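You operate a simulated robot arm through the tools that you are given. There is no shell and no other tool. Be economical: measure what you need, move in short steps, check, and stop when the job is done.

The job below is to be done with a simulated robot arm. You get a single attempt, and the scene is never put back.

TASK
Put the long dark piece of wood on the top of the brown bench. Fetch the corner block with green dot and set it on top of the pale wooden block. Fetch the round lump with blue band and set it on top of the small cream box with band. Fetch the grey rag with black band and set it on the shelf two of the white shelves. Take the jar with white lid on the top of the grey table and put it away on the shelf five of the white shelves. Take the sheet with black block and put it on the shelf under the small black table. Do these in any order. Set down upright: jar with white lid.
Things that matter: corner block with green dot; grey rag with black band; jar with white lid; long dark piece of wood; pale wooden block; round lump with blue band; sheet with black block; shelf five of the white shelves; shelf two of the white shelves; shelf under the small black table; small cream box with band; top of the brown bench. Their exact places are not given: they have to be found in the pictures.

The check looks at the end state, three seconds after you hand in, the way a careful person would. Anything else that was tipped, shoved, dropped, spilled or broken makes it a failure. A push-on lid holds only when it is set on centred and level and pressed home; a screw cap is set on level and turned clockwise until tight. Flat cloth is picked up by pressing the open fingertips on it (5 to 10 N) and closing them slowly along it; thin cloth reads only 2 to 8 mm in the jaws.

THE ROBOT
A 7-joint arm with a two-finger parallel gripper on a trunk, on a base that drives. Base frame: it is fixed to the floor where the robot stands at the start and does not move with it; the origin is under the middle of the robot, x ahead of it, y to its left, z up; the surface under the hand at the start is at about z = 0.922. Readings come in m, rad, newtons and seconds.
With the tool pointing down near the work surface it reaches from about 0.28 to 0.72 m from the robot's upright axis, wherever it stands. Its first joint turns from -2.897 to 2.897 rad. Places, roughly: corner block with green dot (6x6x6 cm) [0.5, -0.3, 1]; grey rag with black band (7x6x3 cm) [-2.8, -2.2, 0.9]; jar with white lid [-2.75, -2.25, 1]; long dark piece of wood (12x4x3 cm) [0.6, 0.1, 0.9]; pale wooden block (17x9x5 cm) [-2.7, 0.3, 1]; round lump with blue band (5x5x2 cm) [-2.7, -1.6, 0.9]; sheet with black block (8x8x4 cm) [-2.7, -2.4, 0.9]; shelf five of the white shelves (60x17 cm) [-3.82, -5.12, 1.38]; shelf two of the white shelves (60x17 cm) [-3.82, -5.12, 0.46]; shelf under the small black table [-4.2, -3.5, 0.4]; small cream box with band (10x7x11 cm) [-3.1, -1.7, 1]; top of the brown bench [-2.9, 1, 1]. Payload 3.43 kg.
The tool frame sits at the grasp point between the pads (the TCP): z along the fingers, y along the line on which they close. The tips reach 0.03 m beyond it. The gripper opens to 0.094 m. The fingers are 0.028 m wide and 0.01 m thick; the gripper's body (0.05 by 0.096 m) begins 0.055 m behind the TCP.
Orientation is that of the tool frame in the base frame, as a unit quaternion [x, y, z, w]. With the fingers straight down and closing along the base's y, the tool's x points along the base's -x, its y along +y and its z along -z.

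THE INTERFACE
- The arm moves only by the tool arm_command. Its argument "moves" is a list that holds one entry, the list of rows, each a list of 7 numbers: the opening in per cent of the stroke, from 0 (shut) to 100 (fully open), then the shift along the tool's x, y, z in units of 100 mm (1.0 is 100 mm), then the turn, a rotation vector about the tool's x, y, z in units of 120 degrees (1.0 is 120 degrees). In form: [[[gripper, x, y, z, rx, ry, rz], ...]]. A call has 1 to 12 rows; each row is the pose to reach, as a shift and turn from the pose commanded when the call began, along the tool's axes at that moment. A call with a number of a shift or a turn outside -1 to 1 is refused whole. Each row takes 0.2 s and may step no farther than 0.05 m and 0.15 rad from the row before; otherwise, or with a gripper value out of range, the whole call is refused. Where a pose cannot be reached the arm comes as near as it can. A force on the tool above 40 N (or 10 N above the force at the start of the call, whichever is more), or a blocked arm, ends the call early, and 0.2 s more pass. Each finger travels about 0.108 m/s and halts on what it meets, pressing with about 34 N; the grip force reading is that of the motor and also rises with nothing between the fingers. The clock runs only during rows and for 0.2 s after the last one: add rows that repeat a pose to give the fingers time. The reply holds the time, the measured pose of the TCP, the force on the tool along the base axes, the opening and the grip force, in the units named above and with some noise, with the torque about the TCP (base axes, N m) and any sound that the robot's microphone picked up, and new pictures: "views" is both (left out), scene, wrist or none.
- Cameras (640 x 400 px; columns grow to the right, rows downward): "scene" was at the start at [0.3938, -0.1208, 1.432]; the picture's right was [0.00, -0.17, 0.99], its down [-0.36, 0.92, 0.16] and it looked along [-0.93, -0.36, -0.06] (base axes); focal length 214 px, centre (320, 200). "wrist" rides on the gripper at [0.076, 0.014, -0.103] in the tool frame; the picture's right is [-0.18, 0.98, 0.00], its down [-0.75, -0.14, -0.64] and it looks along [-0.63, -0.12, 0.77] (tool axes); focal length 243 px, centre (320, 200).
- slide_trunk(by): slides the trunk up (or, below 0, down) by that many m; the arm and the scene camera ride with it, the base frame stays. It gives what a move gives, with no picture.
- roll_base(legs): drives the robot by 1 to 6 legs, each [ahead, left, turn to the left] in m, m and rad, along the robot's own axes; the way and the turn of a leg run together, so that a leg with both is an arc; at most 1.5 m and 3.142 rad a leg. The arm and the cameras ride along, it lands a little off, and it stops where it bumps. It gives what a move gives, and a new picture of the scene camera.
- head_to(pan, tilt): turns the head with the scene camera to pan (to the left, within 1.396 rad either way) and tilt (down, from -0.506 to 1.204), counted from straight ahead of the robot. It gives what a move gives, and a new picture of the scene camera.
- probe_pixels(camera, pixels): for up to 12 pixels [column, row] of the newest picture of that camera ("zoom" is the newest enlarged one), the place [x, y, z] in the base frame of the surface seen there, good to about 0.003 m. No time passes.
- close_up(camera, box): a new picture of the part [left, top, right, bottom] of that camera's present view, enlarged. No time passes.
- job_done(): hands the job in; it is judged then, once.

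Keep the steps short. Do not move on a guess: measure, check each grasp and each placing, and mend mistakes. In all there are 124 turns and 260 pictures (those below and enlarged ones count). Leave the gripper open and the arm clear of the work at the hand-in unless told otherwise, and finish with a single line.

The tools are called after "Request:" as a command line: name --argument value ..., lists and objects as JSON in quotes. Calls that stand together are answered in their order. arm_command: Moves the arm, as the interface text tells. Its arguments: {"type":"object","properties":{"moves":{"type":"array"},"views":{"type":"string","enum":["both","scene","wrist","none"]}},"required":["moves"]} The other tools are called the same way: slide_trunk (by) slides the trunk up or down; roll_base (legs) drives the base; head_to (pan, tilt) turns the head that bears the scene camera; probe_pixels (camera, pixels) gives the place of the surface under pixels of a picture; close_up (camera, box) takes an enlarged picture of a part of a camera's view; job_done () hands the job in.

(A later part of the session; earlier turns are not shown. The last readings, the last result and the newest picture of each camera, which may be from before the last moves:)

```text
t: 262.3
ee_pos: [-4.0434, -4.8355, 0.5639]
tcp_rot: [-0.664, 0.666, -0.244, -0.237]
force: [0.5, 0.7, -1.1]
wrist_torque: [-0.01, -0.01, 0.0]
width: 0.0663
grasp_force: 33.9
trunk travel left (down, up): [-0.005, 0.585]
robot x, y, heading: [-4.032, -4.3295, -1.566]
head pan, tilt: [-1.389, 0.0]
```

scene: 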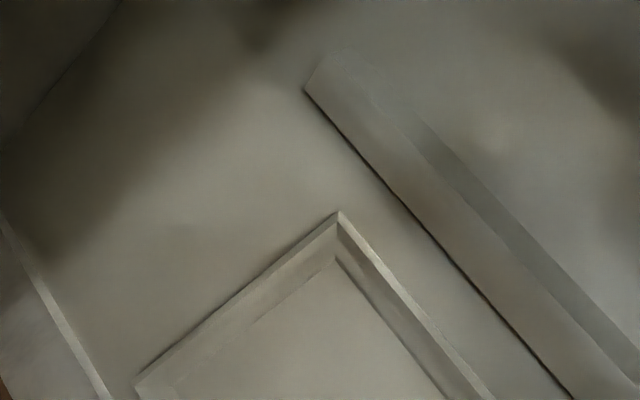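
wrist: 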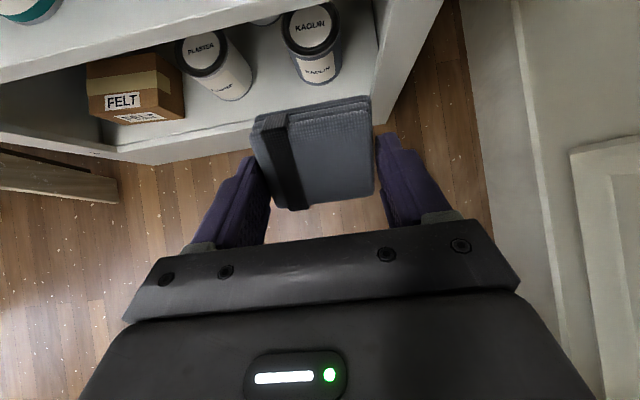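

Turned cleanly. Now I drive in 0.25 m with the rag 6 cm above the shelf.

Request:
roll_base --legs '[[0.13, 0, 0]]'

Request:
roll_base --legs '[[0.125, 0, 0]]'

Request:
close_up --camera "wrist" --box '[0, 0, 640, 400]'

```text
t: 263.6
ee_pos: [-4.0426, -4.9635, 0.5646]
tcp_rot: [-0.664, 0.666, -0.243, -0.237]
force: [0.4, 0.3, -0.5]
wrist_torque: [0.01, -0.03, 0.01]
width: 0.0667
grasp_force: 33.8
trunk travel left (down, up): [-0.005, 0.585]
robot x, y, heading: [-4.032, -4.4555, -1.568]
head pan, tilt: [-1.389, 0.0]
```

scene: 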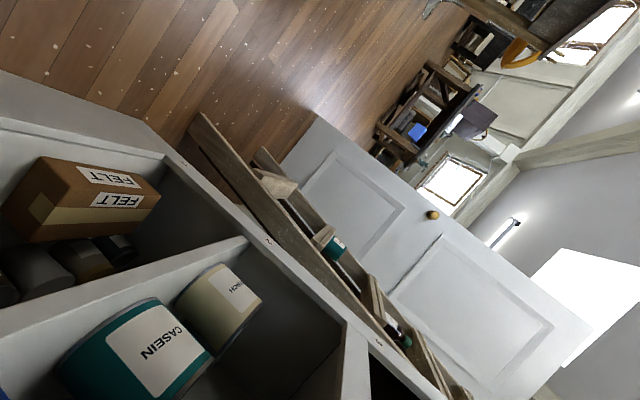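

```text
t: 264.8
ee_pos: [-4.0418, -5.0924, 0.5641]
tcp_rot: [-0.665, 0.666, -0.243, -0.237]
force: [0.5, 0.0, -0.7]
wrist_torque: [0.0, 0.01, 0.01]
width: 0.0667
grasp_force: 34.5
trunk travel left (down, up): [-0.005, 0.585]
robot x, y, heading: [-4.0283, -4.5833, -1.567]
head pan, tilt: [-1.389, 0.0]
```

scene: 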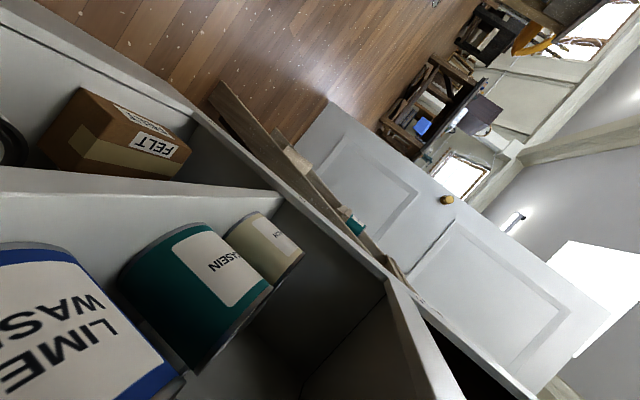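

```text
1.00 times, centred on (320, 200) of wrist (not enlarged: the box is as wide or as high as the picture)
```

zoom: 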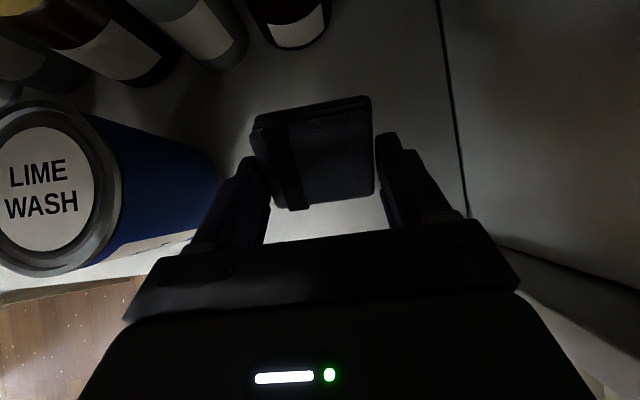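

In position without contact. I lower 5.5 cm to the shelf.

Request:
arm_command --moves '[[[0, -0.16, 0, 0.19, 0, 0, 0], [0, -0.29, 0, 0.35, 0, 0, 0], [0, -0.33, 0, 0.4, 0, 0, 0], [0, -0.36, 0, 0.435, 0, 0, 0], [0, -0.36, 0, 0.435, 0, 0, 0]]]' --views "wrist"

```text
t: 266.0
ee_pos: [-4.0416, -5.0917, 0.5073]
tcp_rot: [-0.664, 0.666, -0.243, -0.238]
force: [-0.9, 0.7, -0.3]
wrist_torque: [0.04, -0.01, 0.01]
width: 0.0664
grasp_force: 34.1
trunk travel left (down, up): [-0.005, 0.585]
robot x, y, heading: [-4.0267, -4.5839, -1.569]
head pan, tilt: [-1.389, 0.0]
```

wrist: 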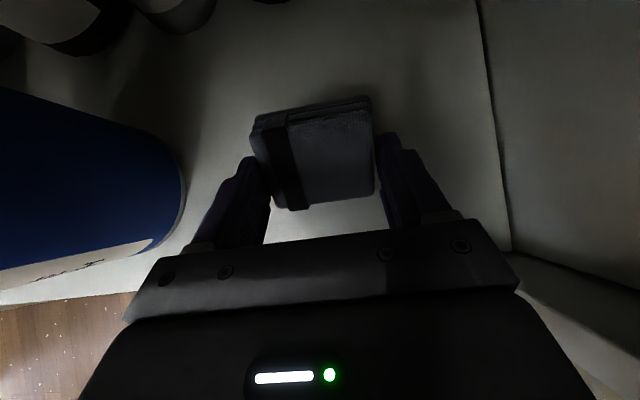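

No contact yet; I lower in small steps.

Request:
arm_command --moves '[[[0, -0.02, 0, 0.025, 0, 0, 0], [0, -0.04, 0, 0.05, 0, 0, 0], [0, -0.055, 0, 0.07, 0, 0, 0], [0, -0.055, 0, 0.07, 0, 0, 0]]]' --views "none"

```text
t: 266.7
ee_pos: [-4.041, -5.0931, 0.5056]
tcp_rot: [-0.663, 0.665, -0.246, -0.24]
force: [-1.3, 6.1, 23.3]
wrist_torque: [0.11, 0.16, -0.01]
width: 0.0668
grasp_force: 34.2
trunk travel left (down, up): [-0.005, 0.585]
robot x, y, heading: [-4.0291, -4.5796, -1.564]
head pan, tilt: [-1.389, 0.0]
stopped in row 3: the force on the tool passed its limit at 41 N (the readings are from after the stop); the commanded pose is now the measured one
```

Contact. I open the fingers just enough (86%) and look.

Request:
arm_command --moves '[[[75, 0, 0, 0, 0, 0, 0], [86, 0, 0, 0, 0, 0, 0], [90, 0, 0, 0, 0, 0, 0], [90, 0, 0, 0, 0, 0, 0]]]' --views "wrist"

```text
t: 267.7
ee_pos: [-4.0404, -5.092, 0.5039]
tcp_rot: [0.665, -0.664, 0.245, 0.238]
force: [0.3, -0.3, 0.1]
wrist_torque: [0.01, -0.01, 0.01]
width: 0.0845
grasp_force: 0.1
trunk travel left (down, up): [-0.005, 0.585]
robot x, y, heading: [-4.0287, -4.5798, -1.57]
head pan, tilt: [-1.389, 0.0]
```

wrist: 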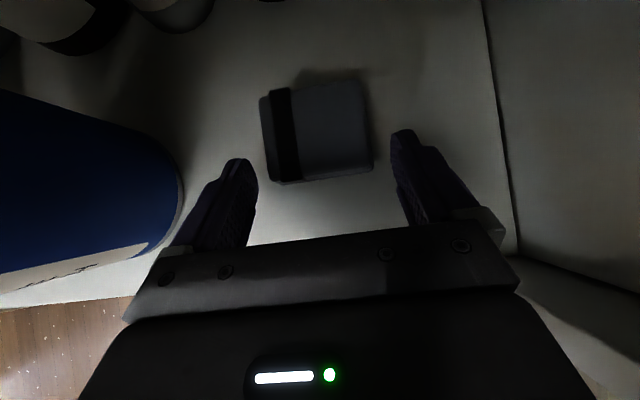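

The rag has dropped flat on shelf 2. I raise slightly, back the base out, then turn the hand back.

Request:
arm_command --moves '[[[90, 0.1, 0, -0.12, 0, 0, 0], [90, 0.2, 0, -0.24, 0, 0, 0], [90, 0.25, 0, -0.31, 0, 0, 0]]]' --views "none"

Request:
roll_base --legs '[[-0.22, 0, 0]]'

Request:
arm_command --moves '[[[90, 0, 0, 0, 0, 0, -0.07], [90, 0, 0, 0, 0, 0, -0.14], [90, 0, 0, 0, 0, 0, -0.21], [90, 0, 0, 0, 0, 0, -0.28], [90, 0, 0, 0, 0, 0, -0.35], [90, 0, 0, 0, 0, 0, -0.42], [90, 0, 0, 0, 0, 0, -0.49], [90, 0, 0, 0, 0, 0, -0.56], [90, 0, 0, 0, 0, 0, -0.63], [90, 0, 0, 0, 0, 0, -0.7], [90, 0, 0, 0, 0, 0, -0.75]]]' --views "none"

Request:
arm_command --moves '[[[90, 0, 0, 0, 0, 0, -0.07], [90, 0, 0, 0, 0, 0, -0.14], [90, 0, 0, 0, 0, 0, -0.21], [90, 0, 0, 0, 0, 0, -0.28], [90, 0, 0, 0, 0, 0, -0.35], [90, 0, 0, 0, 0, 0, -0.42], [90, 0, 0, 0, 0, 0, -0.49], [90, 0, 0, 0, 0, 0, -0.56], [90, 0, 0, 0, 0, 0, -0.63], [90, 0, 0, 0, 0, 0, -0.7], [90, 0, 0, 0, 0, 0, -0.75]]]' --views "none"

Request:
head_to --pan 0 --tilt 0

```text
t: 268.5
ee_pos: [-4.0431, -5.0916, 0.5429]
tcp_rot: [-0.663, 0.665, -0.245, -0.239]
force: [-0.1, 0.7, 0.9]
wrist_torque: [0.0, 0.02, 0.02]
width: 0.0848
grasp_force: 0.0
trunk travel left (down, up): [-0.005, 0.585]
robot x, y, heading: [-4.0303, -4.5818, -1.566]
head pan, tilt: [-1.389, 0.0]
```

```text
t: 270.2
ee_pos: [-4.0395, -4.8703, 0.5421]
tcp_rot: [-0.664, 0.665, -0.244, -0.24]
force: [0.2, -0.6, 0.2]
wrist_torque: [-0.02, -0.03, 0.03]
width: 0.0845
grasp_force: 0.1
trunk travel left (down, up): [-0.005, 0.585]
robot x, y, heading: [-4.031, -4.3581, -1.567]
head pan, tilt: [-1.389, 0.0]
```

scene: 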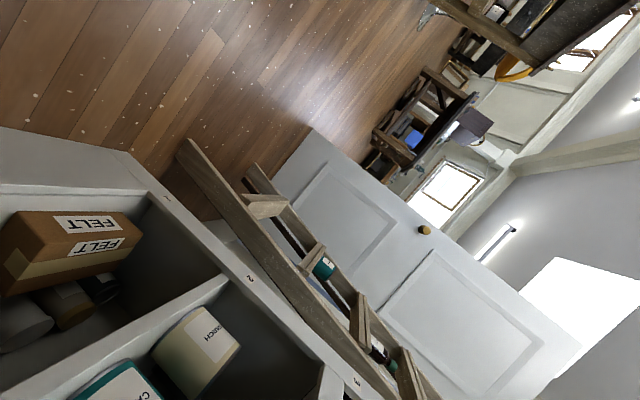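

```text
t: 272.6
ee_pos: [-4.0414, -4.8701, 0.543]
tcp_rot: [0.939, 0.002, 0.004, 0.343]
force: [1.2, -0.7, 0.5]
wrist_torque: [0.03, 0.03, 0.0]
width: 0.0843
grasp_force: 0.1
trunk travel left (down, up): [-0.005, 0.585]
robot x, y, heading: [-4.0321, -4.3587, -1.57]
head pan, tilt: [-1.389, 0.0]
```

```text
t: 275.0
ee_pos: [-4.0417, -4.8696, 0.5435]
tcp_rot: [0.664, 0.665, -0.24, 0.245]
force: [-0.2, -0.7, 0.4]
wrist_torque: [0.01, -0.01, -0.03]
width: 0.0846
grasp_force: 0.1
trunk travel left (down, up): [-0.005, 0.585]
robot x, y, heading: [-4.0313, -4.3567, -1.563]
head pan, tilt: [-1.389, 0.0]
```

```text
t: 276.5
ee_pos: [-4.0401, -4.8701, 0.5429]
tcp_rot: [0.664, 0.665, -0.239, 0.245]
force: [-0.3, -0.1, -0.5]
wrist_torque: [0.01, -0.01, -0.03]
width: 0.0845
grasp_force: 0.1
trunk travel left (down, up): [-0.005, 0.585]
robot x, y, heading: [-4.0299, -4.3582, -1.564]
head pan, tilt: [0.0, 0.0]
```

scene: 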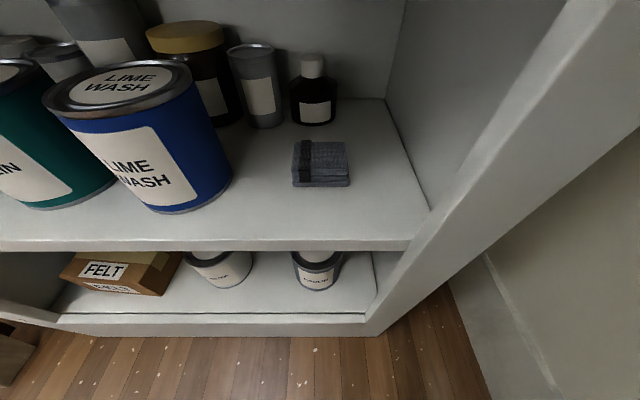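

Rag lies flat on shelf 2. While here, I roll left to the middle of the unit, raise the trunk and inspect shelf 5 for a free place for the jar.

Request:
roll_base --legs '[[0, 0.25, 0]]'

Request:
slide_trunk --by 0.58

Request:
arm_command --moves '[[[60, -0.3, 0, -0.33, 0, 0, 0], [60, -0.6, 0, -0.66, 0, 0, 0], [60, -0.9, 0, -1.0, 0, 0, 0]]]' --views "none"

Request:
arm_command --moves '[[[60, -0.3, 0, -0.33, 0, 0, 0], [60, -0.6, 0, -0.66, 0, 0, 0], [60, -0.9, 0, -1.0, 0, 0, 0]]]' --views "none"

Request:
head_to --pan 0 --tilt -0.4

```text
t: 278.4
ee_pos: [-3.789, -4.8685, 0.5422]
tcp_rot: [0.664, 0.665, -0.239, 0.245]
force: [0.1, 0.7, -0.4]
wrist_torque: [0.0, -0.02, 0.0]
width: 0.0847
grasp_force: 0.0
trunk travel left (down, up): [-0.005, 0.585]
robot x, y, heading: [-3.7797, -4.3561, -1.564]
head pan, tilt: [0.0, 0.0]
```

scene: 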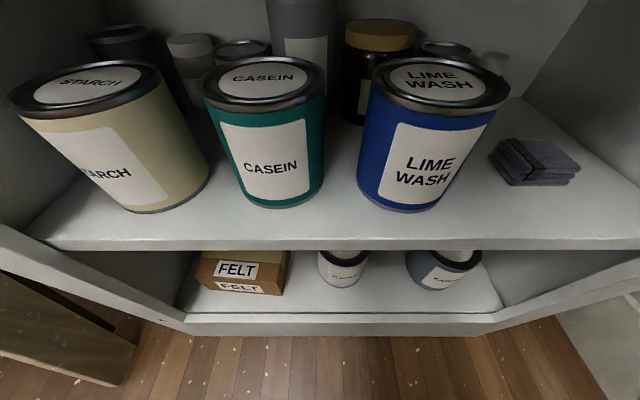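

```text
refused: 0.58 is not a number from -0.4 to 0.4
```

```text
t: 279.2
ee_pos: [-3.7897, -4.8743, 0.6759]
tcp_rot: [0.664, 0.666, -0.238, 0.245]
force: [-0.4, -0.1, -0.9]
wrist_torque: [0.03, 0.0, 0.03]
width: 0.0564
grasp_force: 0.1
trunk travel left (down, up): [-0.005, 0.585]
robot x, y, heading: [-3.776, -4.3593, -1.562]
head pan, tilt: [0.0, 0.0]
```

```text
t: 280.0
ee_pos: [-3.7908, -4.8798, 0.8119]
tcp_rot: [0.664, 0.665, -0.239, 0.245]
force: [0.7, -0.1, 0.2]
wrist_torque: [0.0, 0.0, 0.01]
width: 0.0563
grasp_force: 0.0
trunk travel left (down, up): [-0.005, 0.585]
robot x, y, heading: [-3.781, -4.3598, -1.566]
head pan, tilt: [0.0, 0.0]
```

```text
t: 280.8
ee_pos: [-3.792, -4.8811, 0.8126]
tcp_rot: [0.665, 0.665, -0.239, 0.244]
force: [0.3, 0.2, -0.3]
wrist_torque: [0.05, 0.03, 0.01]
width: 0.0566
grasp_force: 0.0
trunk travel left (down, up): [-0.005, 0.585]
robot x, y, heading: [-3.7785, -4.3598, -1.564]
head pan, tilt: [0.0, -0.4]
```

scene: 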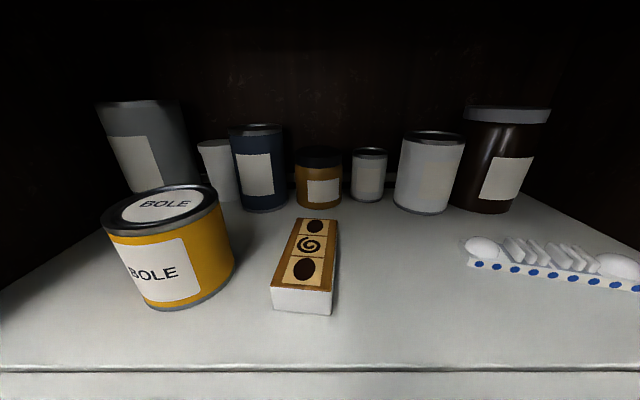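

Request:
roll_base --legs '[[-0.12, 0.05, 0]]'

Request:
slide_trunk --by 0.4

Request:
slide_trunk --by 0.18

Request:
head_to --pan 0 --tilt -0.4

```text
t: 282.1
ee_pos: [-3.7418, -4.763, 0.8126]
tcp_rot: [0.665, 0.664, -0.239, 0.244]
force: [0.3, -0.4, 0.0]
wrist_torque: [-0.02, 0.01, -0.01]
width: 0.0562
grasp_force: 0.1
trunk travel left (down, up): [-0.005, 0.585]
robot x, y, heading: [-3.7297, -4.2429, -1.567]
head pan, tilt: [0.0, -0.4]
```

scene: 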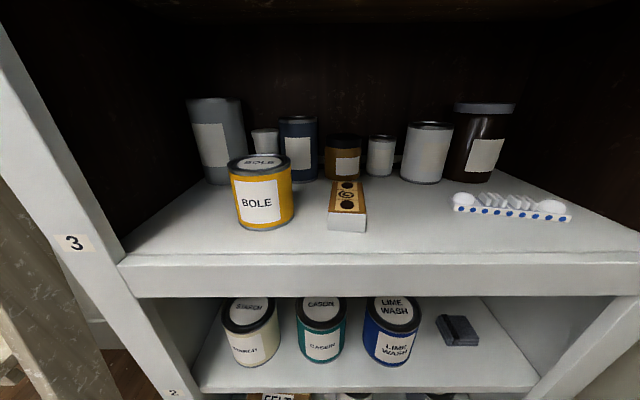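

```text
t: 285.9
ee_pos: [-3.7418, -4.7631, 1.2115]
tcp_rot: [0.664, 0.664, -0.239, 0.245]
force: [-0.1, -0.6, -0.4]
wrist_torque: [0.01, 0.0, -0.05]
width: 0.0563
grasp_force: 0.1
trunk travel left (down, up): [-0.405, 0.185]
robot x, y, heading: [-3.7284, -4.2384, -1.567]
head pan, tilt: [0.0, -0.4]
```

```text
t: 287.9
ee_pos: [-3.7432, -4.7631, 1.3921]
tcp_rot: [0.665, 0.664, -0.239, 0.244]
force: [-0.5, 0.2, -0.3]
wrist_torque: [-0.01, 0.0, 0.0]
width: 0.0563
grasp_force: 0.0
trunk travel left (down, up): [-0.585, 0.005]
robot x, y, heading: [-3.7264, -4.2415, -1.564]
head pan, tilt: [0.0, -0.4]
```

```text
t: 288.5
ee_pos: [-3.7415, -4.7628, 1.3915]
tcp_rot: [0.664, 0.665, -0.238, 0.245]
force: [0.6, 0.7, 0.4]
wrist_torque: [-0.01, -0.01, 0.04]
width: 0.0565
grasp_force: 0.0
trunk travel left (down, up): [-0.585, 0.005]
robot x, y, heading: [-3.7264, -4.2373, -1.57]
head pan, tilt: [0.0, -0.4]
```

scene: 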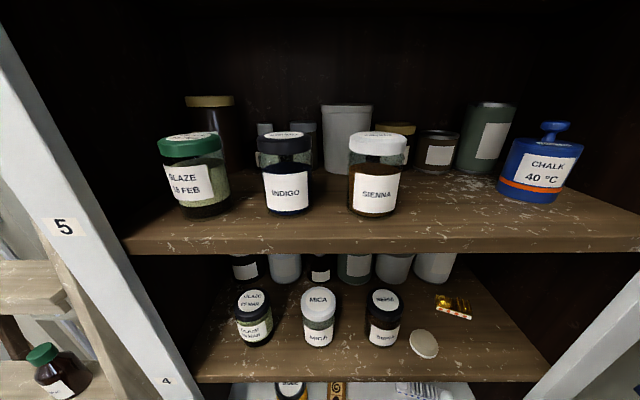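

Shelf 5: there is a gap between SIENNA and CHALK at about (450,205). I probe it.

Request:
probe_pixels --camera "scene" --pixels '[[450, 205], [405, 195], [498, 185], [450, 175], [450, 225], [450, 240], [377, 205], [435, 150], [555, 140], [375, 135], [450, 5], [540, 180]]'

Request:
head_to --pan 0 --tilt -0.5

Request:
probe_pixels --camera "scene" --pixels '[[320, 5], [320, 30], [320, 60], [500, 20], [100, 20]]'

```text
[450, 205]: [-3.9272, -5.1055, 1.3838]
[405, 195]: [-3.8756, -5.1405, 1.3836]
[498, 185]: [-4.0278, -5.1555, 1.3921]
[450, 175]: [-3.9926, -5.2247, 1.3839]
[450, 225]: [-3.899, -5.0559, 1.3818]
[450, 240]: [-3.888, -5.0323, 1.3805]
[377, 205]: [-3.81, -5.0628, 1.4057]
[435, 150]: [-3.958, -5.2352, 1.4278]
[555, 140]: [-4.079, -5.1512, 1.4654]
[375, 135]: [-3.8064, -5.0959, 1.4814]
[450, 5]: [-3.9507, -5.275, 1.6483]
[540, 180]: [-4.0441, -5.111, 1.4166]
```

```text
t: 289.2
ee_pos: [-3.7413, -4.762, 1.3926]
tcp_rot: [0.665, 0.664, -0.239, 0.245]
force: [-0.8, -0.9, 0.9]
wrist_torque: [0.02, 0.04, 0.02]
width: 0.0562
grasp_force: 0.0
trunk travel left (down, up): [-0.585, 0.005]
robot x, y, heading: [-3.7258, -4.241, -1.566]
head pan, tilt: [0.0, -0.499]
```

scene: 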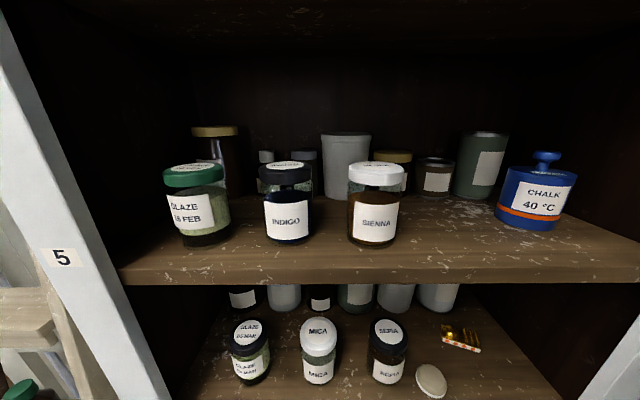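

```text
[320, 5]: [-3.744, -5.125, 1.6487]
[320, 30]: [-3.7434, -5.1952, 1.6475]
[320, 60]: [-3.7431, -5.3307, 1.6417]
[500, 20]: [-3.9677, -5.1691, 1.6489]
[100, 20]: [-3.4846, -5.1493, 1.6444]
```

The gap on shelf 5 is about 15 cm wide, centre (-3.925,-5.085), clearance 26 cm. Now back to the nook for the jar: I slide left, reverse north, then turn to face the grey table.

Request:
roll_base --legs '[[0, 0.24, 0], [-1.0, 0, 0], [-0.75, 0, 0], [0, 0, 1.9]]'

Request:
head_to --pan 0 --tilt 0.35

```text
t: 304.0
ee_pos: [-2.9974, -2.3237, 1.3928]
tcp_rot: [-0.157, 0.927, 0.061, 0.336]
force: [0.8, 0.0, 0.0]
wrist_torque: [-0.02, 0.01, 0.0]
width: 0.0563
grasp_force: 0.0
trunk travel left (down, up): [-0.585, 0.005]
robot x, y, heading: [-3.4938, -2.4844, 0.337]
head pan, tilt: [0.0, -0.499]
```

scene: 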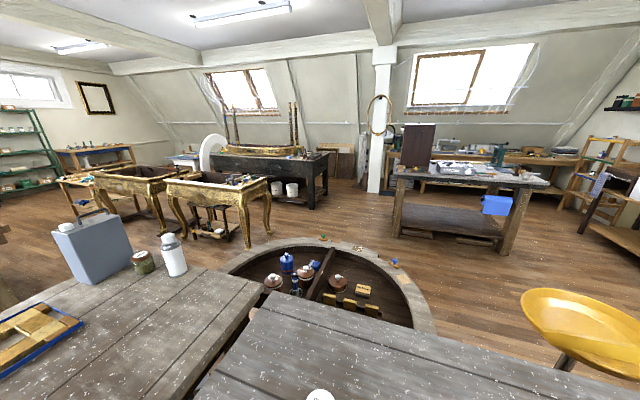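

```text
t: 305.2
ee_pos: [-2.9961, -2.3245, 1.3936]
tcp_rot: [-0.157, 0.927, 0.062, 0.336]
force: [-0.5, 0.5, -0.7]
wrist_torque: [0.03, 0.0, -0.02]
width: 0.0564
grasp_force: 0.1
trunk travel left (down, up): [-0.585, 0.005]
robot x, y, heading: [-3.4945, -2.4809, 0.334]
head pan, tilt: [0.0, 0.351]
```

scene: 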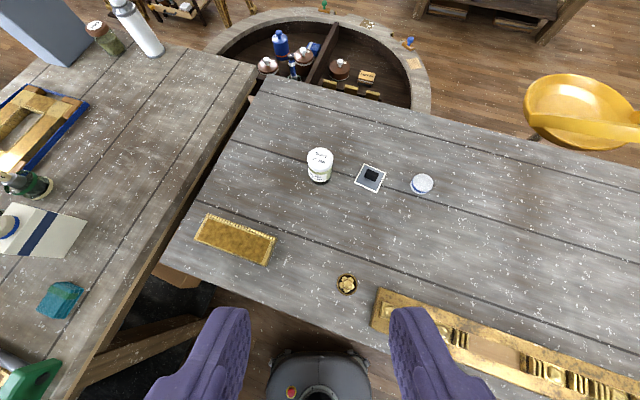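

The jar is straight ahead. I zoom and probe the jar and its neighbours.

Request:
close_up --camera "scene" --box '[240, 120, 440, 300]'

Request:
probe_pixels --camera "scene" --pixels '[[320, 153], [320, 168], [320, 180], [309, 160], [331, 160], [310, 178], [330, 178], [347, 282], [270, 245], [268, 264], [370, 175], [320, 158]]'

```text
2.22 times, centred on (340, 210) of scene
```

zoom: 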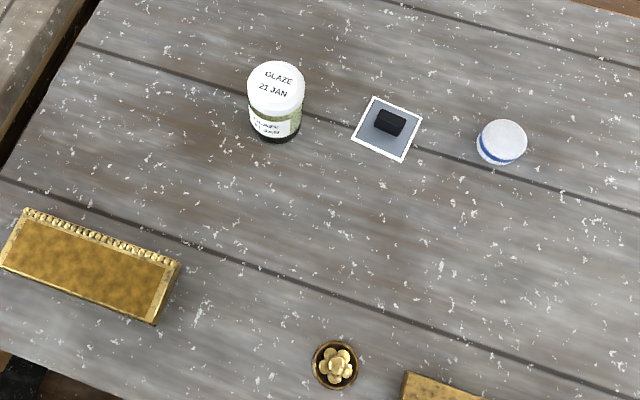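

```text
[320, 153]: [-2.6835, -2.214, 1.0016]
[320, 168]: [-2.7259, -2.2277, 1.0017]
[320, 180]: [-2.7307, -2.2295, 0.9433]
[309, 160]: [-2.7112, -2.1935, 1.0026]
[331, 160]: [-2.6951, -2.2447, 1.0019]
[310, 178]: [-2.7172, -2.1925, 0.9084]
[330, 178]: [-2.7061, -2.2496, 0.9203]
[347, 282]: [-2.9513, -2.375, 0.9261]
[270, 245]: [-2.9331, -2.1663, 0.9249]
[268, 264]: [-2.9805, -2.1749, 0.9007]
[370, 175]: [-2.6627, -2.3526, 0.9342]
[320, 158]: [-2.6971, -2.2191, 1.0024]
```

Jar centre about (-2.699,-2.219), diameter ~6.5 cm. I roll 0.2 ahead, open the gripper, pitch to 0.9 rad, and lower the trunk 0.4 (hand stays 11 cm short of the jar).

Request:
roll_base --legs '[[0.2, 0, -0.01]]'

Request:
arm_command --moves '[[[100, 0, 0, 0, 0, -0.05, 0], [100, 0, 0, 0, 0, -0.0965, 0], [100, 0, 0, 0, 0, -0.0965, 0]]]' --views "none"

Request:
slide_trunk --by -0.35

Request:
head_to --pan 0 --tilt 0.4

```text
t: 306.8
ee_pos: [-2.8059, -2.2643, 1.3916]
tcp_rot: [-0.151, 0.928, 0.058, 0.337]
force: [0.2, -2.0, -0.4]
wrist_torque: [0.03, 0.01, -0.01]
width: 0.0563
grasp_force: 0.2
trunk travel left (down, up): [-0.585, 0.005]
robot x, y, heading: [-3.305, -2.4181, 0.327]
head pan, tilt: [0.0, 0.351]
```

scene: 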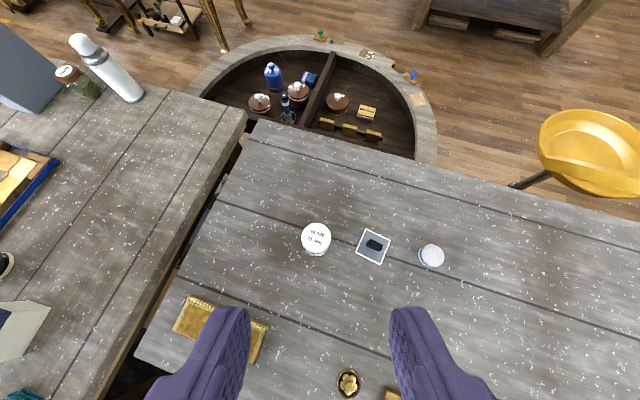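

```text
t: 307.6
ee_pos: [-2.8083, -2.265, 1.3929]
tcp_rot: [-0.144, 0.888, 0.075, 0.43]
force: [0.0, -0.5, 1.0]
wrist_torque: [0.02, -0.01, -0.02]
width: 0.0944
grasp_force: 0.2
trunk travel left (down, up): [-0.585, 0.005]
robot x, y, heading: [-3.3059, -2.418, 0.327]
head pan, tilt: [0.0, 0.351]
```

```text
t: 311.0
ee_pos: [-2.8084, -2.2637, 1.0423]
tcp_rot: [-0.145, 0.889, 0.074, 0.429]
force: [0.2, 0.2, 0.2]
wrist_torque: [-0.02, -0.02, 0.0]
width: 0.094
grasp_force: 0.0
trunk travel left (down, up): [-0.235, 0.355]
robot x, y, heading: [-3.3086, -2.4146, 0.323]
head pan, tilt: [0.0, 0.351]
```

```text
t: 311.6
ee_pos: [-2.8075, -2.2651, 1.0421]
tcp_rot: [-0.144, 0.889, 0.073, 0.429]
force: [0.1, 0.2, 0.1]
wrist_torque: [0.04, 0.02, -0.01]
width: 0.0937
grasp_force: 0.2
trunk travel left (down, up): [-0.235, 0.355]
robot x, y, heading: [-3.306, -2.416, 0.322]
head pan, tilt: [0.0, 0.4]
```

scene: 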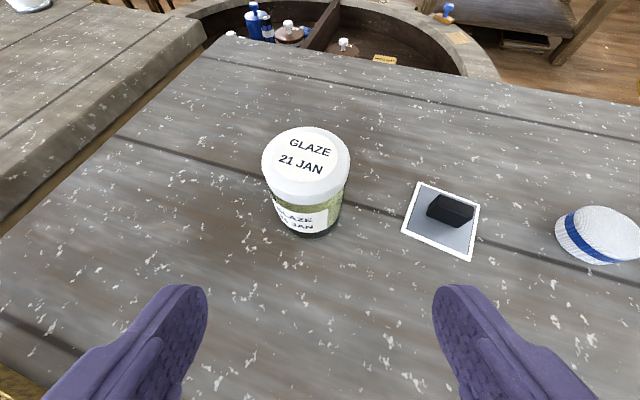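

Request:
probe_pixels --camera "scene" --pixels '[[266, 160], [346, 155], [306, 131], [306, 178], [303, 235], [278, 222], [336, 210], [305, 192], [270, 190], [306, 202]]'

```text
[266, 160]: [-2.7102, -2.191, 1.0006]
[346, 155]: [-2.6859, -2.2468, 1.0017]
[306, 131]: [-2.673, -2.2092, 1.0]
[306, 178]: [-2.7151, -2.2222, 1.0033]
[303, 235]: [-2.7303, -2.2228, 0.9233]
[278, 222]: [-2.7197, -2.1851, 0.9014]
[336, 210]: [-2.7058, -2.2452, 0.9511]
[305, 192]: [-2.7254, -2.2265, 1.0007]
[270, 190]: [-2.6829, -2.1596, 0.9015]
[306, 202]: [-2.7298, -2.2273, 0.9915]
```

Jar axis (-2.699,-2.2185). From the TCP that is 118 mm ahead, 10 mm left. I go down 87 mm first and then forward in two steps.

Request:
arm_command --moves '[[[100, 0.3, 0.05, 0.24, 0, 0, 0], [100, 0.6, 0.1, 0.48, 0, 0, 0], [100, 0.68, 0.1, 0.54, 0, 0, 0], [100, 0.68, 0.1, 0.54, 0, 0, 0]]]' --views "none"

Request:
arm_command --moves '[[[100, -0.18, 0, 0.23, 0, 0, 0], [100, -0.36, 0, 0.46, 0, 0, 0], [100, -0.36, 0, 0.46, 0, 0, 0]]]' --views "both"

```text
t: 312.6
ee_pos: [-2.8105, -2.2544, 0.955]
tcp_rot: [-0.144, 0.888, 0.075, 0.429]
force: [0.6, 0.1, 0.7]
wrist_torque: [0.02, -0.01, -0.01]
width: 0.0939
grasp_force: 0.1
trunk travel left (down, up): [-0.235, 0.355]
robot x, y, heading: [-3.3076, -2.4165, 0.328]
head pan, tilt: [0.0, 0.4]
```

```text
t: 313.4
ee_pos: [-2.7551, -2.2354, 0.9562]
tcp_rot: [-0.144, 0.888, 0.075, 0.429]
force: [-0.5, 0.1, 0.3]
wrist_torque: [0.0, -0.02, 0.04]
width: 0.0941
grasp_force: 0.0
trunk travel left (down, up): [-0.235, 0.355]
robot x, y, heading: [-3.3051, -2.4177, 0.329]
head pan, tilt: [0.0, 0.4]
```

scene: 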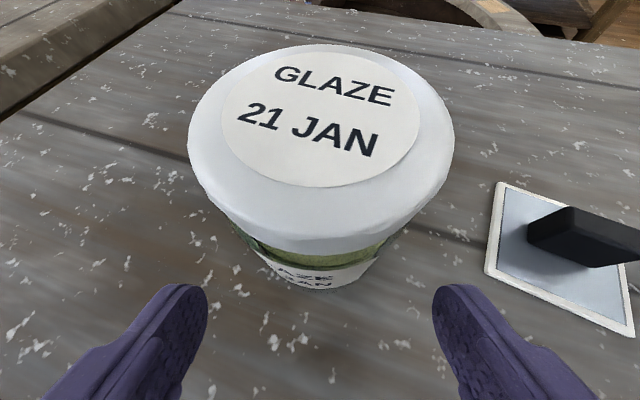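
wrist: 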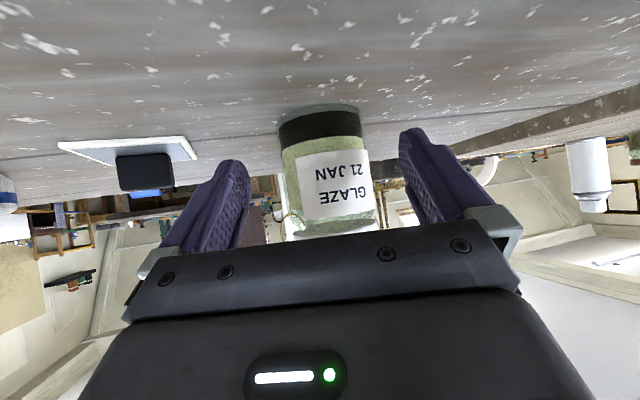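

Jar is laterally centred, but the head camera is close above the lid, so I swing the head back to its first pose before advancing the last 56 mm.

Request:
head_to --pan -1.39 --tilt 1.2

Request:
arm_command --moves '[[[100, -0.18, 0, 0.23, 0, 0, 0], [100, -0.37, 0, 0.46, 0, 0, 0], [100, -0.37, 0, 0.46, 0, 0, 0]]]' --views "both"

```text
t: 315.0
ee_pos: [-2.7557, -2.2362, 0.955]
tcp_rot: [-0.144, 0.888, 0.074, 0.43]
force: [-0.3, -0.2, -0.6]
wrist_torque: [-0.01, -0.02, 0.01]
width: 0.0937
grasp_force: 0.0
trunk travel left (down, up): [-0.235, 0.355]
robot x, y, heading: [-3.303, -2.4201, 0.326]
head pan, tilt: [-1.389, 1.201]
```

scene: 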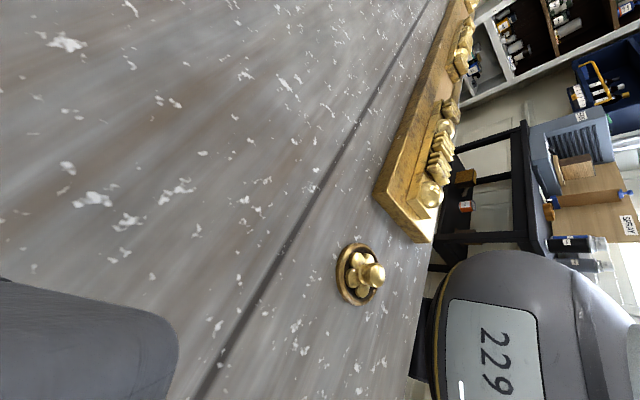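

```text
t: 315.8
ee_pos: [-2.6996, -2.2161, 0.9579]
tcp_rot: [-0.144, 0.888, 0.074, 0.429]
force: [-0.5, -0.5, 0.1]
wrist_torque: [-0.03, 0.0, 0.0]
width: 0.094
grasp_force: 0.0
trunk travel left (down, up): [-0.235, 0.355]
robot x, y, heading: [-3.3032, -2.4157, 0.325]
head pan, tilt: [-1.389, 1.201]
```

scene: 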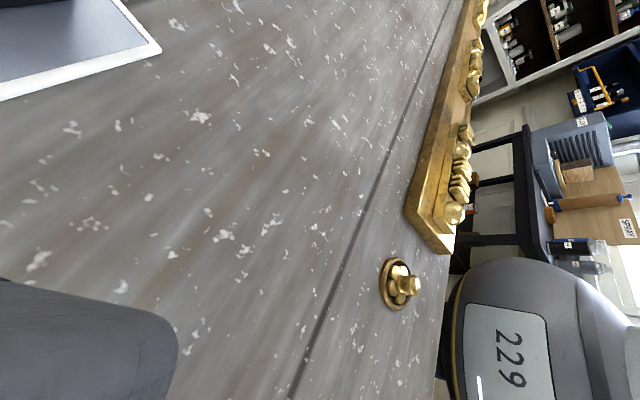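
wrist: 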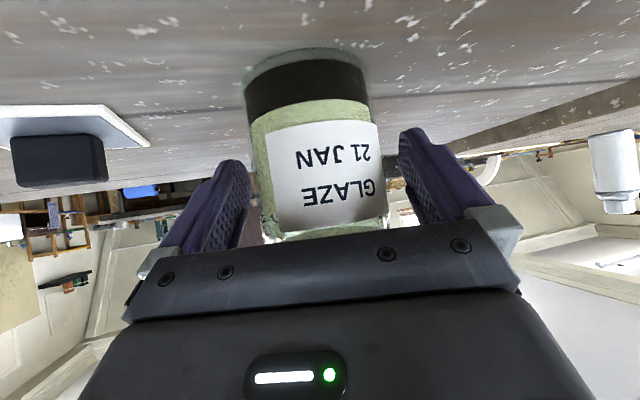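

Jar is between the fingers. I close and lift 2 cm.

Request:
arm_command --moves '[[[70, 0, 0, 0, 0, 0, 0], [50, 0, 0, 0, 0, 0, 0], [0, 0, 0, 0, 0, 0, 0], [0, 0, 0, 0, 0, 0, 0], [0, -0.08, 0, -0.06, 0, 0, 0], [0, -0.16, 0, -0.12, 0, 0, 0]]]' --views "wrist"

```text
t: 317.2
ee_pos: [-2.6992, -2.2149, 0.9761]
tcp_rot: [-0.144, 0.889, 0.074, 0.429]
force: [-1.3, 0.0, -4.0]
wrist_torque: [0.0, 0.01, 0.03]
width: 0.0716
grasp_force: 34.0
trunk travel left (down, up): [-0.235, 0.355]
robot x, y, heading: [-3.3038, -2.4188, 0.325]
head pan, tilt: [-1.389, 1.201]
```

wrist: 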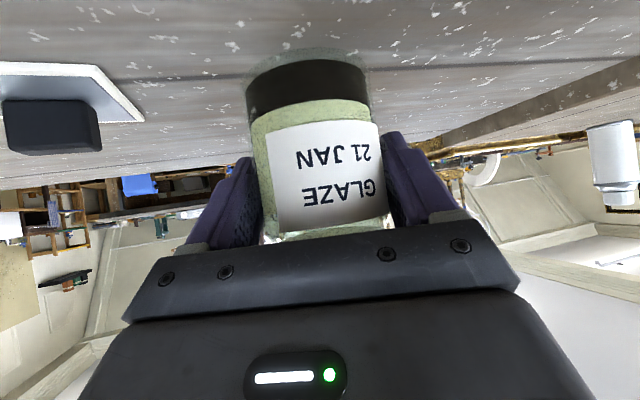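

Jar held (71.6 mm). I raise the trunk, back off, turn south and drive to the shelves.

Request:
slide_trunk --by 0.35

Request:
roll_base --legs '[[-0.2, 0, 0], [0, 0, -1.893], [1.0, 0, 0], [0.8, 0, 0]]'

```text
t: 320.6
ee_pos: [-2.6981, -2.2157, 1.3265]
tcp_rot: [-0.145, 0.888, 0.074, 0.429]
force: [0.3, -0.9, -3.4]
wrist_torque: [-0.03, 0.02, -0.01]
width: 0.0716
grasp_force: 33.8
trunk travel left (down, up): [-0.585, 0.005]
robot x, y, heading: [-3.3086, -2.4179, 0.322]
head pan, tilt: [-1.389, 1.201]
```

```text
t: 335.4
ee_pos: [-3.4792, -4.9276, 1.3271]
tcp_rot: [0.632, 0.641, -0.303, 0.313]
force: [0.4, -0.2, -4.2]
wrist_torque: [-0.01, 0.01, -0.02]
width: 0.0714
grasp_force: 33.9
trunk travel left (down, up): [-0.585, 0.005]
robot x, y, heading: [-3.4893, -4.2884, -1.558]
head pan, tilt: [-1.389, 1.201]
```

scene: 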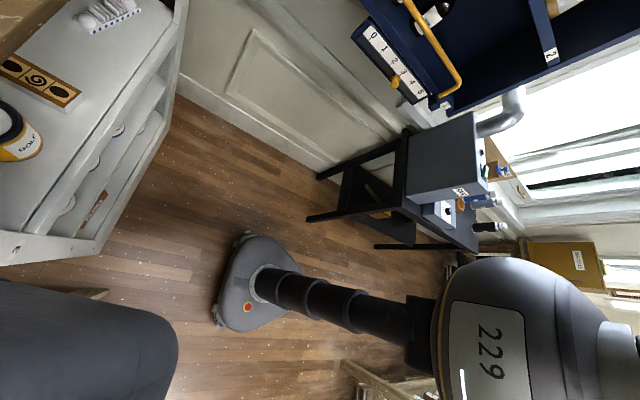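

I retract the arm 10 cm and raise it 14 cm, then roll right toward the gap.

Request:
arm_command --moves '[[[0, 0.2, 0, -0.26, 0, 0, 0], [0, 0.4, 0, -0.52, 0, 0, 0], [0, 0.62, 0, -0.78, 0, 0, 0]]]' --views "none"

Request:
arm_command --moves '[[[0, -0.35, 0, -0.28, 0, 0, 0], [0, -0.7, 0, -0.56, 0, 0, 0], [0, -1.0, 0, -0.8, 0, 0, 0]]]' --views "none"

Request:
roll_base --legs '[[0, -0.4, -0.01]]'

Request:
close_up --camera "wrist" --box '[0, 0, 640, 400]'

```text
t: 336.2
ee_pos: [-3.4799, -4.8245, 1.3281]
tcp_rot: [0.633, 0.64, -0.304, 0.313]
force: [0.2, 0.5, -3.8]
wrist_torque: [0.01, 0.03, 0.03]
width: 0.0717
grasp_force: 33.7
trunk travel left (down, up): [-0.585, 0.005]
robot x, y, heading: [-3.4864, -4.287, -1.552]
head pan, tilt: [-1.389, 1.201]
```

```text
t: 337.0
ee_pos: [-3.4806, -4.8253, 1.456]
tcp_rot: [0.632, 0.641, -0.303, 0.313]
force: [-0.2, 0.0, -3.9]
wrist_torque: [-0.03, -0.01, 0.01]
width: 0.0717
grasp_force: 33.5
trunk travel left (down, up): [-0.585, 0.005]
robot x, y, heading: [-3.4839, -4.2864, -1.552]
head pan, tilt: [-1.389, 1.201]
```

```text
t: 339.5
ee_pos: [-3.8856, -4.831, 1.4538]
tcp_rot: [0.637, 0.636, -0.305, 0.312]
force: [0.1, -0.1, -3.2]
wrist_torque: [0.01, -0.01, 0.01]
width: 0.0716
grasp_force: 34.1
trunk travel left (down, up): [-0.585, 0.005]
robot x, y, heading: [-3.8825, -4.2878, -1.568]
head pan, tilt: [-1.389, 1.201]
```

scene: 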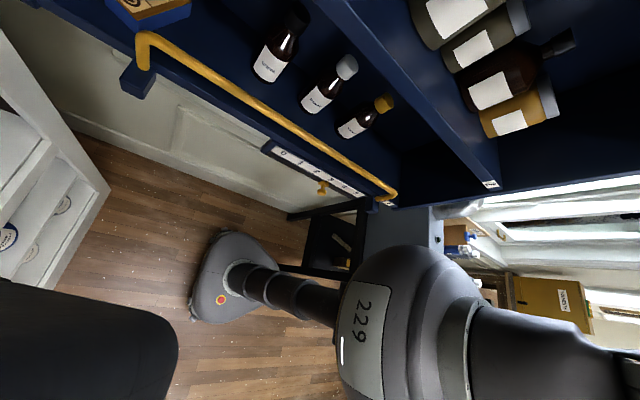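

```text
1.00 times, centred on (320, 200) of wrist (not enlarged: the box is as wide or as high as the picture)
```

zoom: 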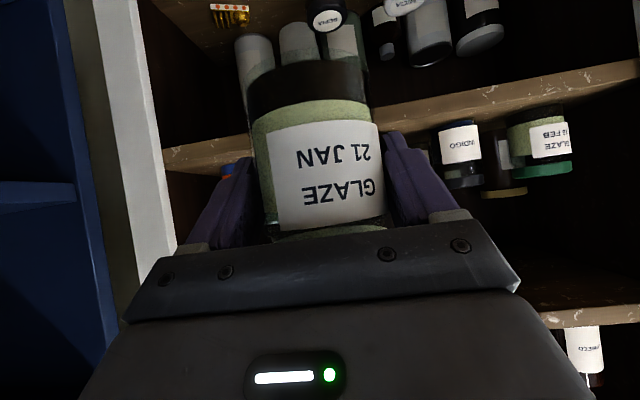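

Gap centre by my probes is x≈-3.936. I roll right 5 cm and forward 15 cm, with the jar's bottom ~7 mm above the shelf level, then check.

Request:
arm_command --moves '[[[0, 0.063, 0, 0.05, 0, 0, 0], [0, 0.063, 0, 0.05, 0, 0, 0]]]' --views "none"

Request:
roll_base --legs '[[0, -0.05, 0]]'

Request:
roll_base --legs '[[0.14, 0, 0]]'

Request:
close_up --camera "wrist" --box '[0, 0, 640, 400]'

```text
t: 340.1
ee_pos: [-3.8848, -4.83, 1.4477]
tcp_rot: [0.637, 0.636, -0.305, 0.311]
force: [-0.3, 0.5, -3.9]
wrist_torque: [0.02, -0.02, -0.01]
width: 0.0716
grasp_force: 33.3
trunk travel left (down, up): [-0.585, 0.005]
robot x, y, heading: [-3.8809, -4.2913, -1.572]
head pan, tilt: [-1.389, 1.201]
```

```text
t: 341.0
ee_pos: [-3.9368, -4.8309, 1.4486]
tcp_rot: [0.637, 0.637, -0.304, 0.312]
force: [0.1, -0.8, -3.9]
wrist_torque: [0.04, -0.04, 0.02]
width: 0.0717
grasp_force: 34.4
trunk travel left (down, up): [-0.585, 0.005]
robot x, y, heading: [-3.9339, -4.2922, -1.569]
head pan, tilt: [-1.389, 1.201]
```

scene: 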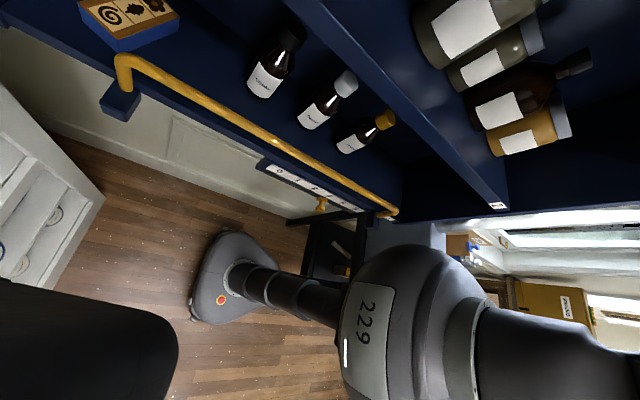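

```text
t: 342.4
ee_pos: [-3.9333, -4.9704, 1.4472]
tcp_rot: [0.637, 0.637, -0.304, 0.311]
force: [-0.4, -0.2, -3.6]
wrist_torque: [0.04, 0.02, -0.01]
width: 0.0716
grasp_force: 34.2
trunk travel left (down, up): [-0.585, 0.005]
robot x, y, heading: [-3.9335, -4.4277, -1.572]
head pan, tilt: [-1.389, 1.201]
```

scene: 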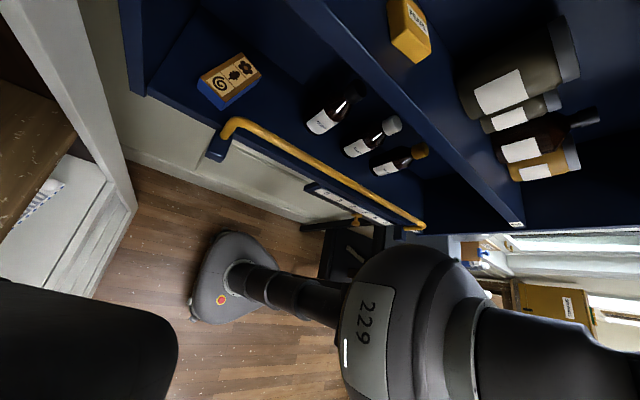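

```text
1.00 times, centred on (320, 200) of wrist (not enlarged: the box is as wide or as high as the picture)
```

zoom: 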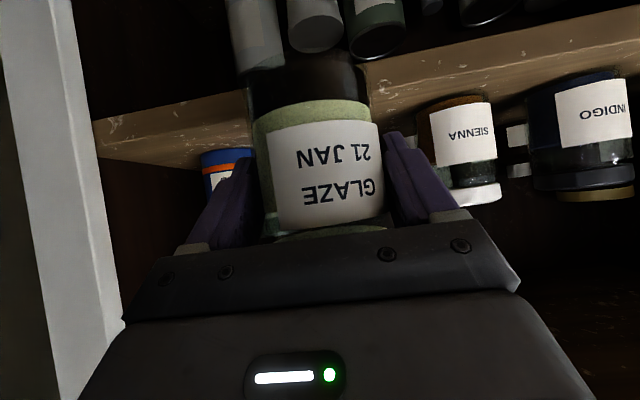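

Request:
roll_base --legs '[[0.06, 0, 0]]'

Request:
close_up --camera "wrist" --box '[0, 0, 640, 400]'

```text
t: 343.3
ee_pos: [-3.9327, -5.0312, 1.4462]
tcp_rot: [0.637, 0.636, -0.305, 0.31]
force: [0.5, -1.4, -5.3]
wrist_torque: [0.05, 0.0, -0.01]
width: 0.0716
grasp_force: 34.1
trunk travel left (down, up): [-0.585, 0.005]
robot x, y, heading: [-3.9312, -4.4876, -1.568]
head pan, tilt: [-1.389, 1.201]
```

scene: 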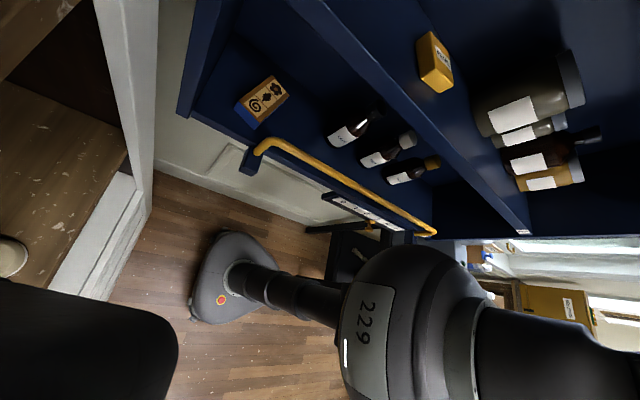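

```text
1.00 times, centred on (320, 200) of wrist (not enlarged: the box is as wide or as high as the picture)
```

zoom: 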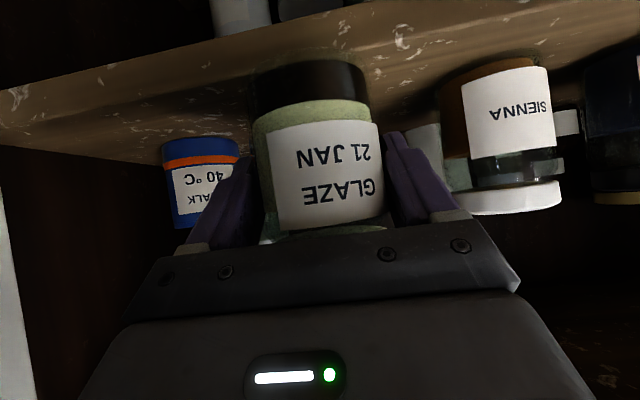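

No contact. The last 5.5 cm.

Request:
roll_base --legs '[[0.055, 0, 0]]'

Request:
close_up --camera "wrist" --box '[0, 0, 640, 400]'

```text
t: 344.3
ee_pos: [-3.9335, -5.0879, 1.4463]
tcp_rot: [0.637, 0.636, -0.305, 0.31]
force: [-0.5, -0.9, -3.9]
wrist_torque: [0.06, -0.01, -0.01]
width: 0.0718
grasp_force: 33.9
trunk travel left (down, up): [-0.585, 0.005]
robot x, y, heading: [-3.9312, -4.5431, -1.565]
head pan, tilt: [-1.389, 1.201]
```

scene: 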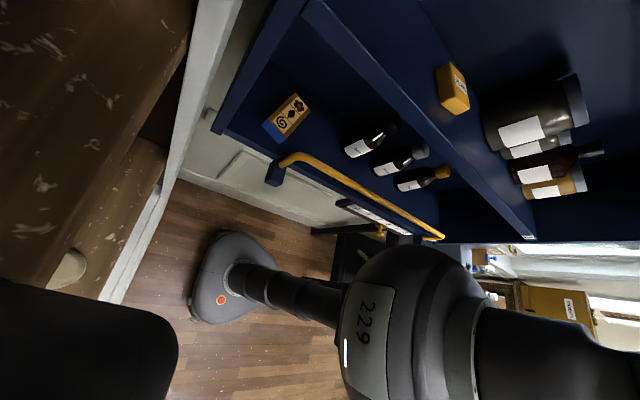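

```text
1.00 times, centred on (320, 200) of wrist (not enlarged: the box is as wide or as high as the picture)
```

zoom: 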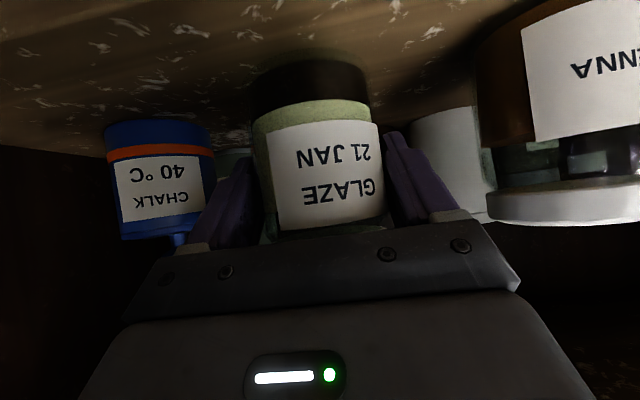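

Jar is over the shelf in the gap. I lower it in 3-mm steps.

Request:
arm_command --moves '[[[0, 0.024, 0, 0.019, 0, 0, 0], [0, 0.047, 0, 0.037, 0, 0, 0], [0, 0.063, 0, 0.05, 0, 0, 0], [0, 0.063, 0, 0.05, 0, 0, 0]]]' --views "none"

```text
t: 345.3
ee_pos: [-3.9323, -5.0842, 1.4398]
tcp_rot: [0.637, 0.637, -0.304, 0.31]
force: [-0.1, 0.2, -4.4]
wrist_torque: [0.07, -0.01, -0.01]
width: 0.0718
grasp_force: 33.9
trunk travel left (down, up): [-0.585, 0.005]
robot x, y, heading: [-3.9324, -4.5502, -1.568]
head pan, tilt: [-1.389, 1.201]
```

Request:
arm_command --moves '[[[0, 0.012, 0, 0.01, 0, 0, 0], [0, 0.024, 0, 0.019, 0, 0, 0], [0, 0.032, 0, 0.025, 0, 0, 0], [0, 0.032, 0, 0.025, 0, 0, 0]]]' --views "none"

```text
t: 346.3
ee_pos: [-3.9331, -5.0829, 1.4364]
tcp_rot: [0.637, 0.636, -0.306, 0.311]
force: [1.3, -1.4, 17.8]
wrist_torque: [0.53, 0.07, -0.01]
width: 0.0718
grasp_force: 33.8
trunk travel left (down, up): [-0.585, 0.005]
robot x, y, heading: [-3.9335, -4.547, -1.566]
head pan, tilt: [-1.389, 1.201]
```

Contact (17.8 N). I open the fingers and look.

Request:
arm_command --moves '[[[80, 0, 0, 0, 0, 0, 0], [92, 0, 0, 0, 0, 0, 0], [95, 0, 0, 0, 0, 0, 0], [95, 0, 0, 0, 0, 0, 0]]]' --views "wrist"

```text
t: 347.3
ee_pos: [-3.9334, -5.0864, 1.436]
tcp_rot: [0.636, 0.636, -0.305, 0.311]
force: [0.0, 1.2, -0.2]
wrist_torque: [0.02, -0.01, -0.02]
width: 0.0895
grasp_force: 0.0
trunk travel left (down, up): [-0.585, 0.005]
robot x, y, heading: [-3.9306, -4.5451, -1.569]
head pan, tilt: [-1.389, 1.201]
```

wrist: 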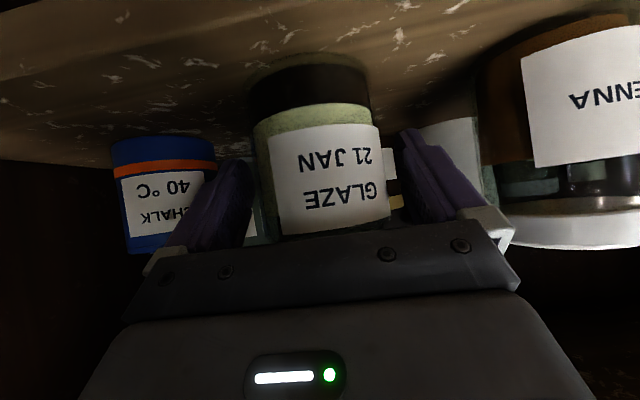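

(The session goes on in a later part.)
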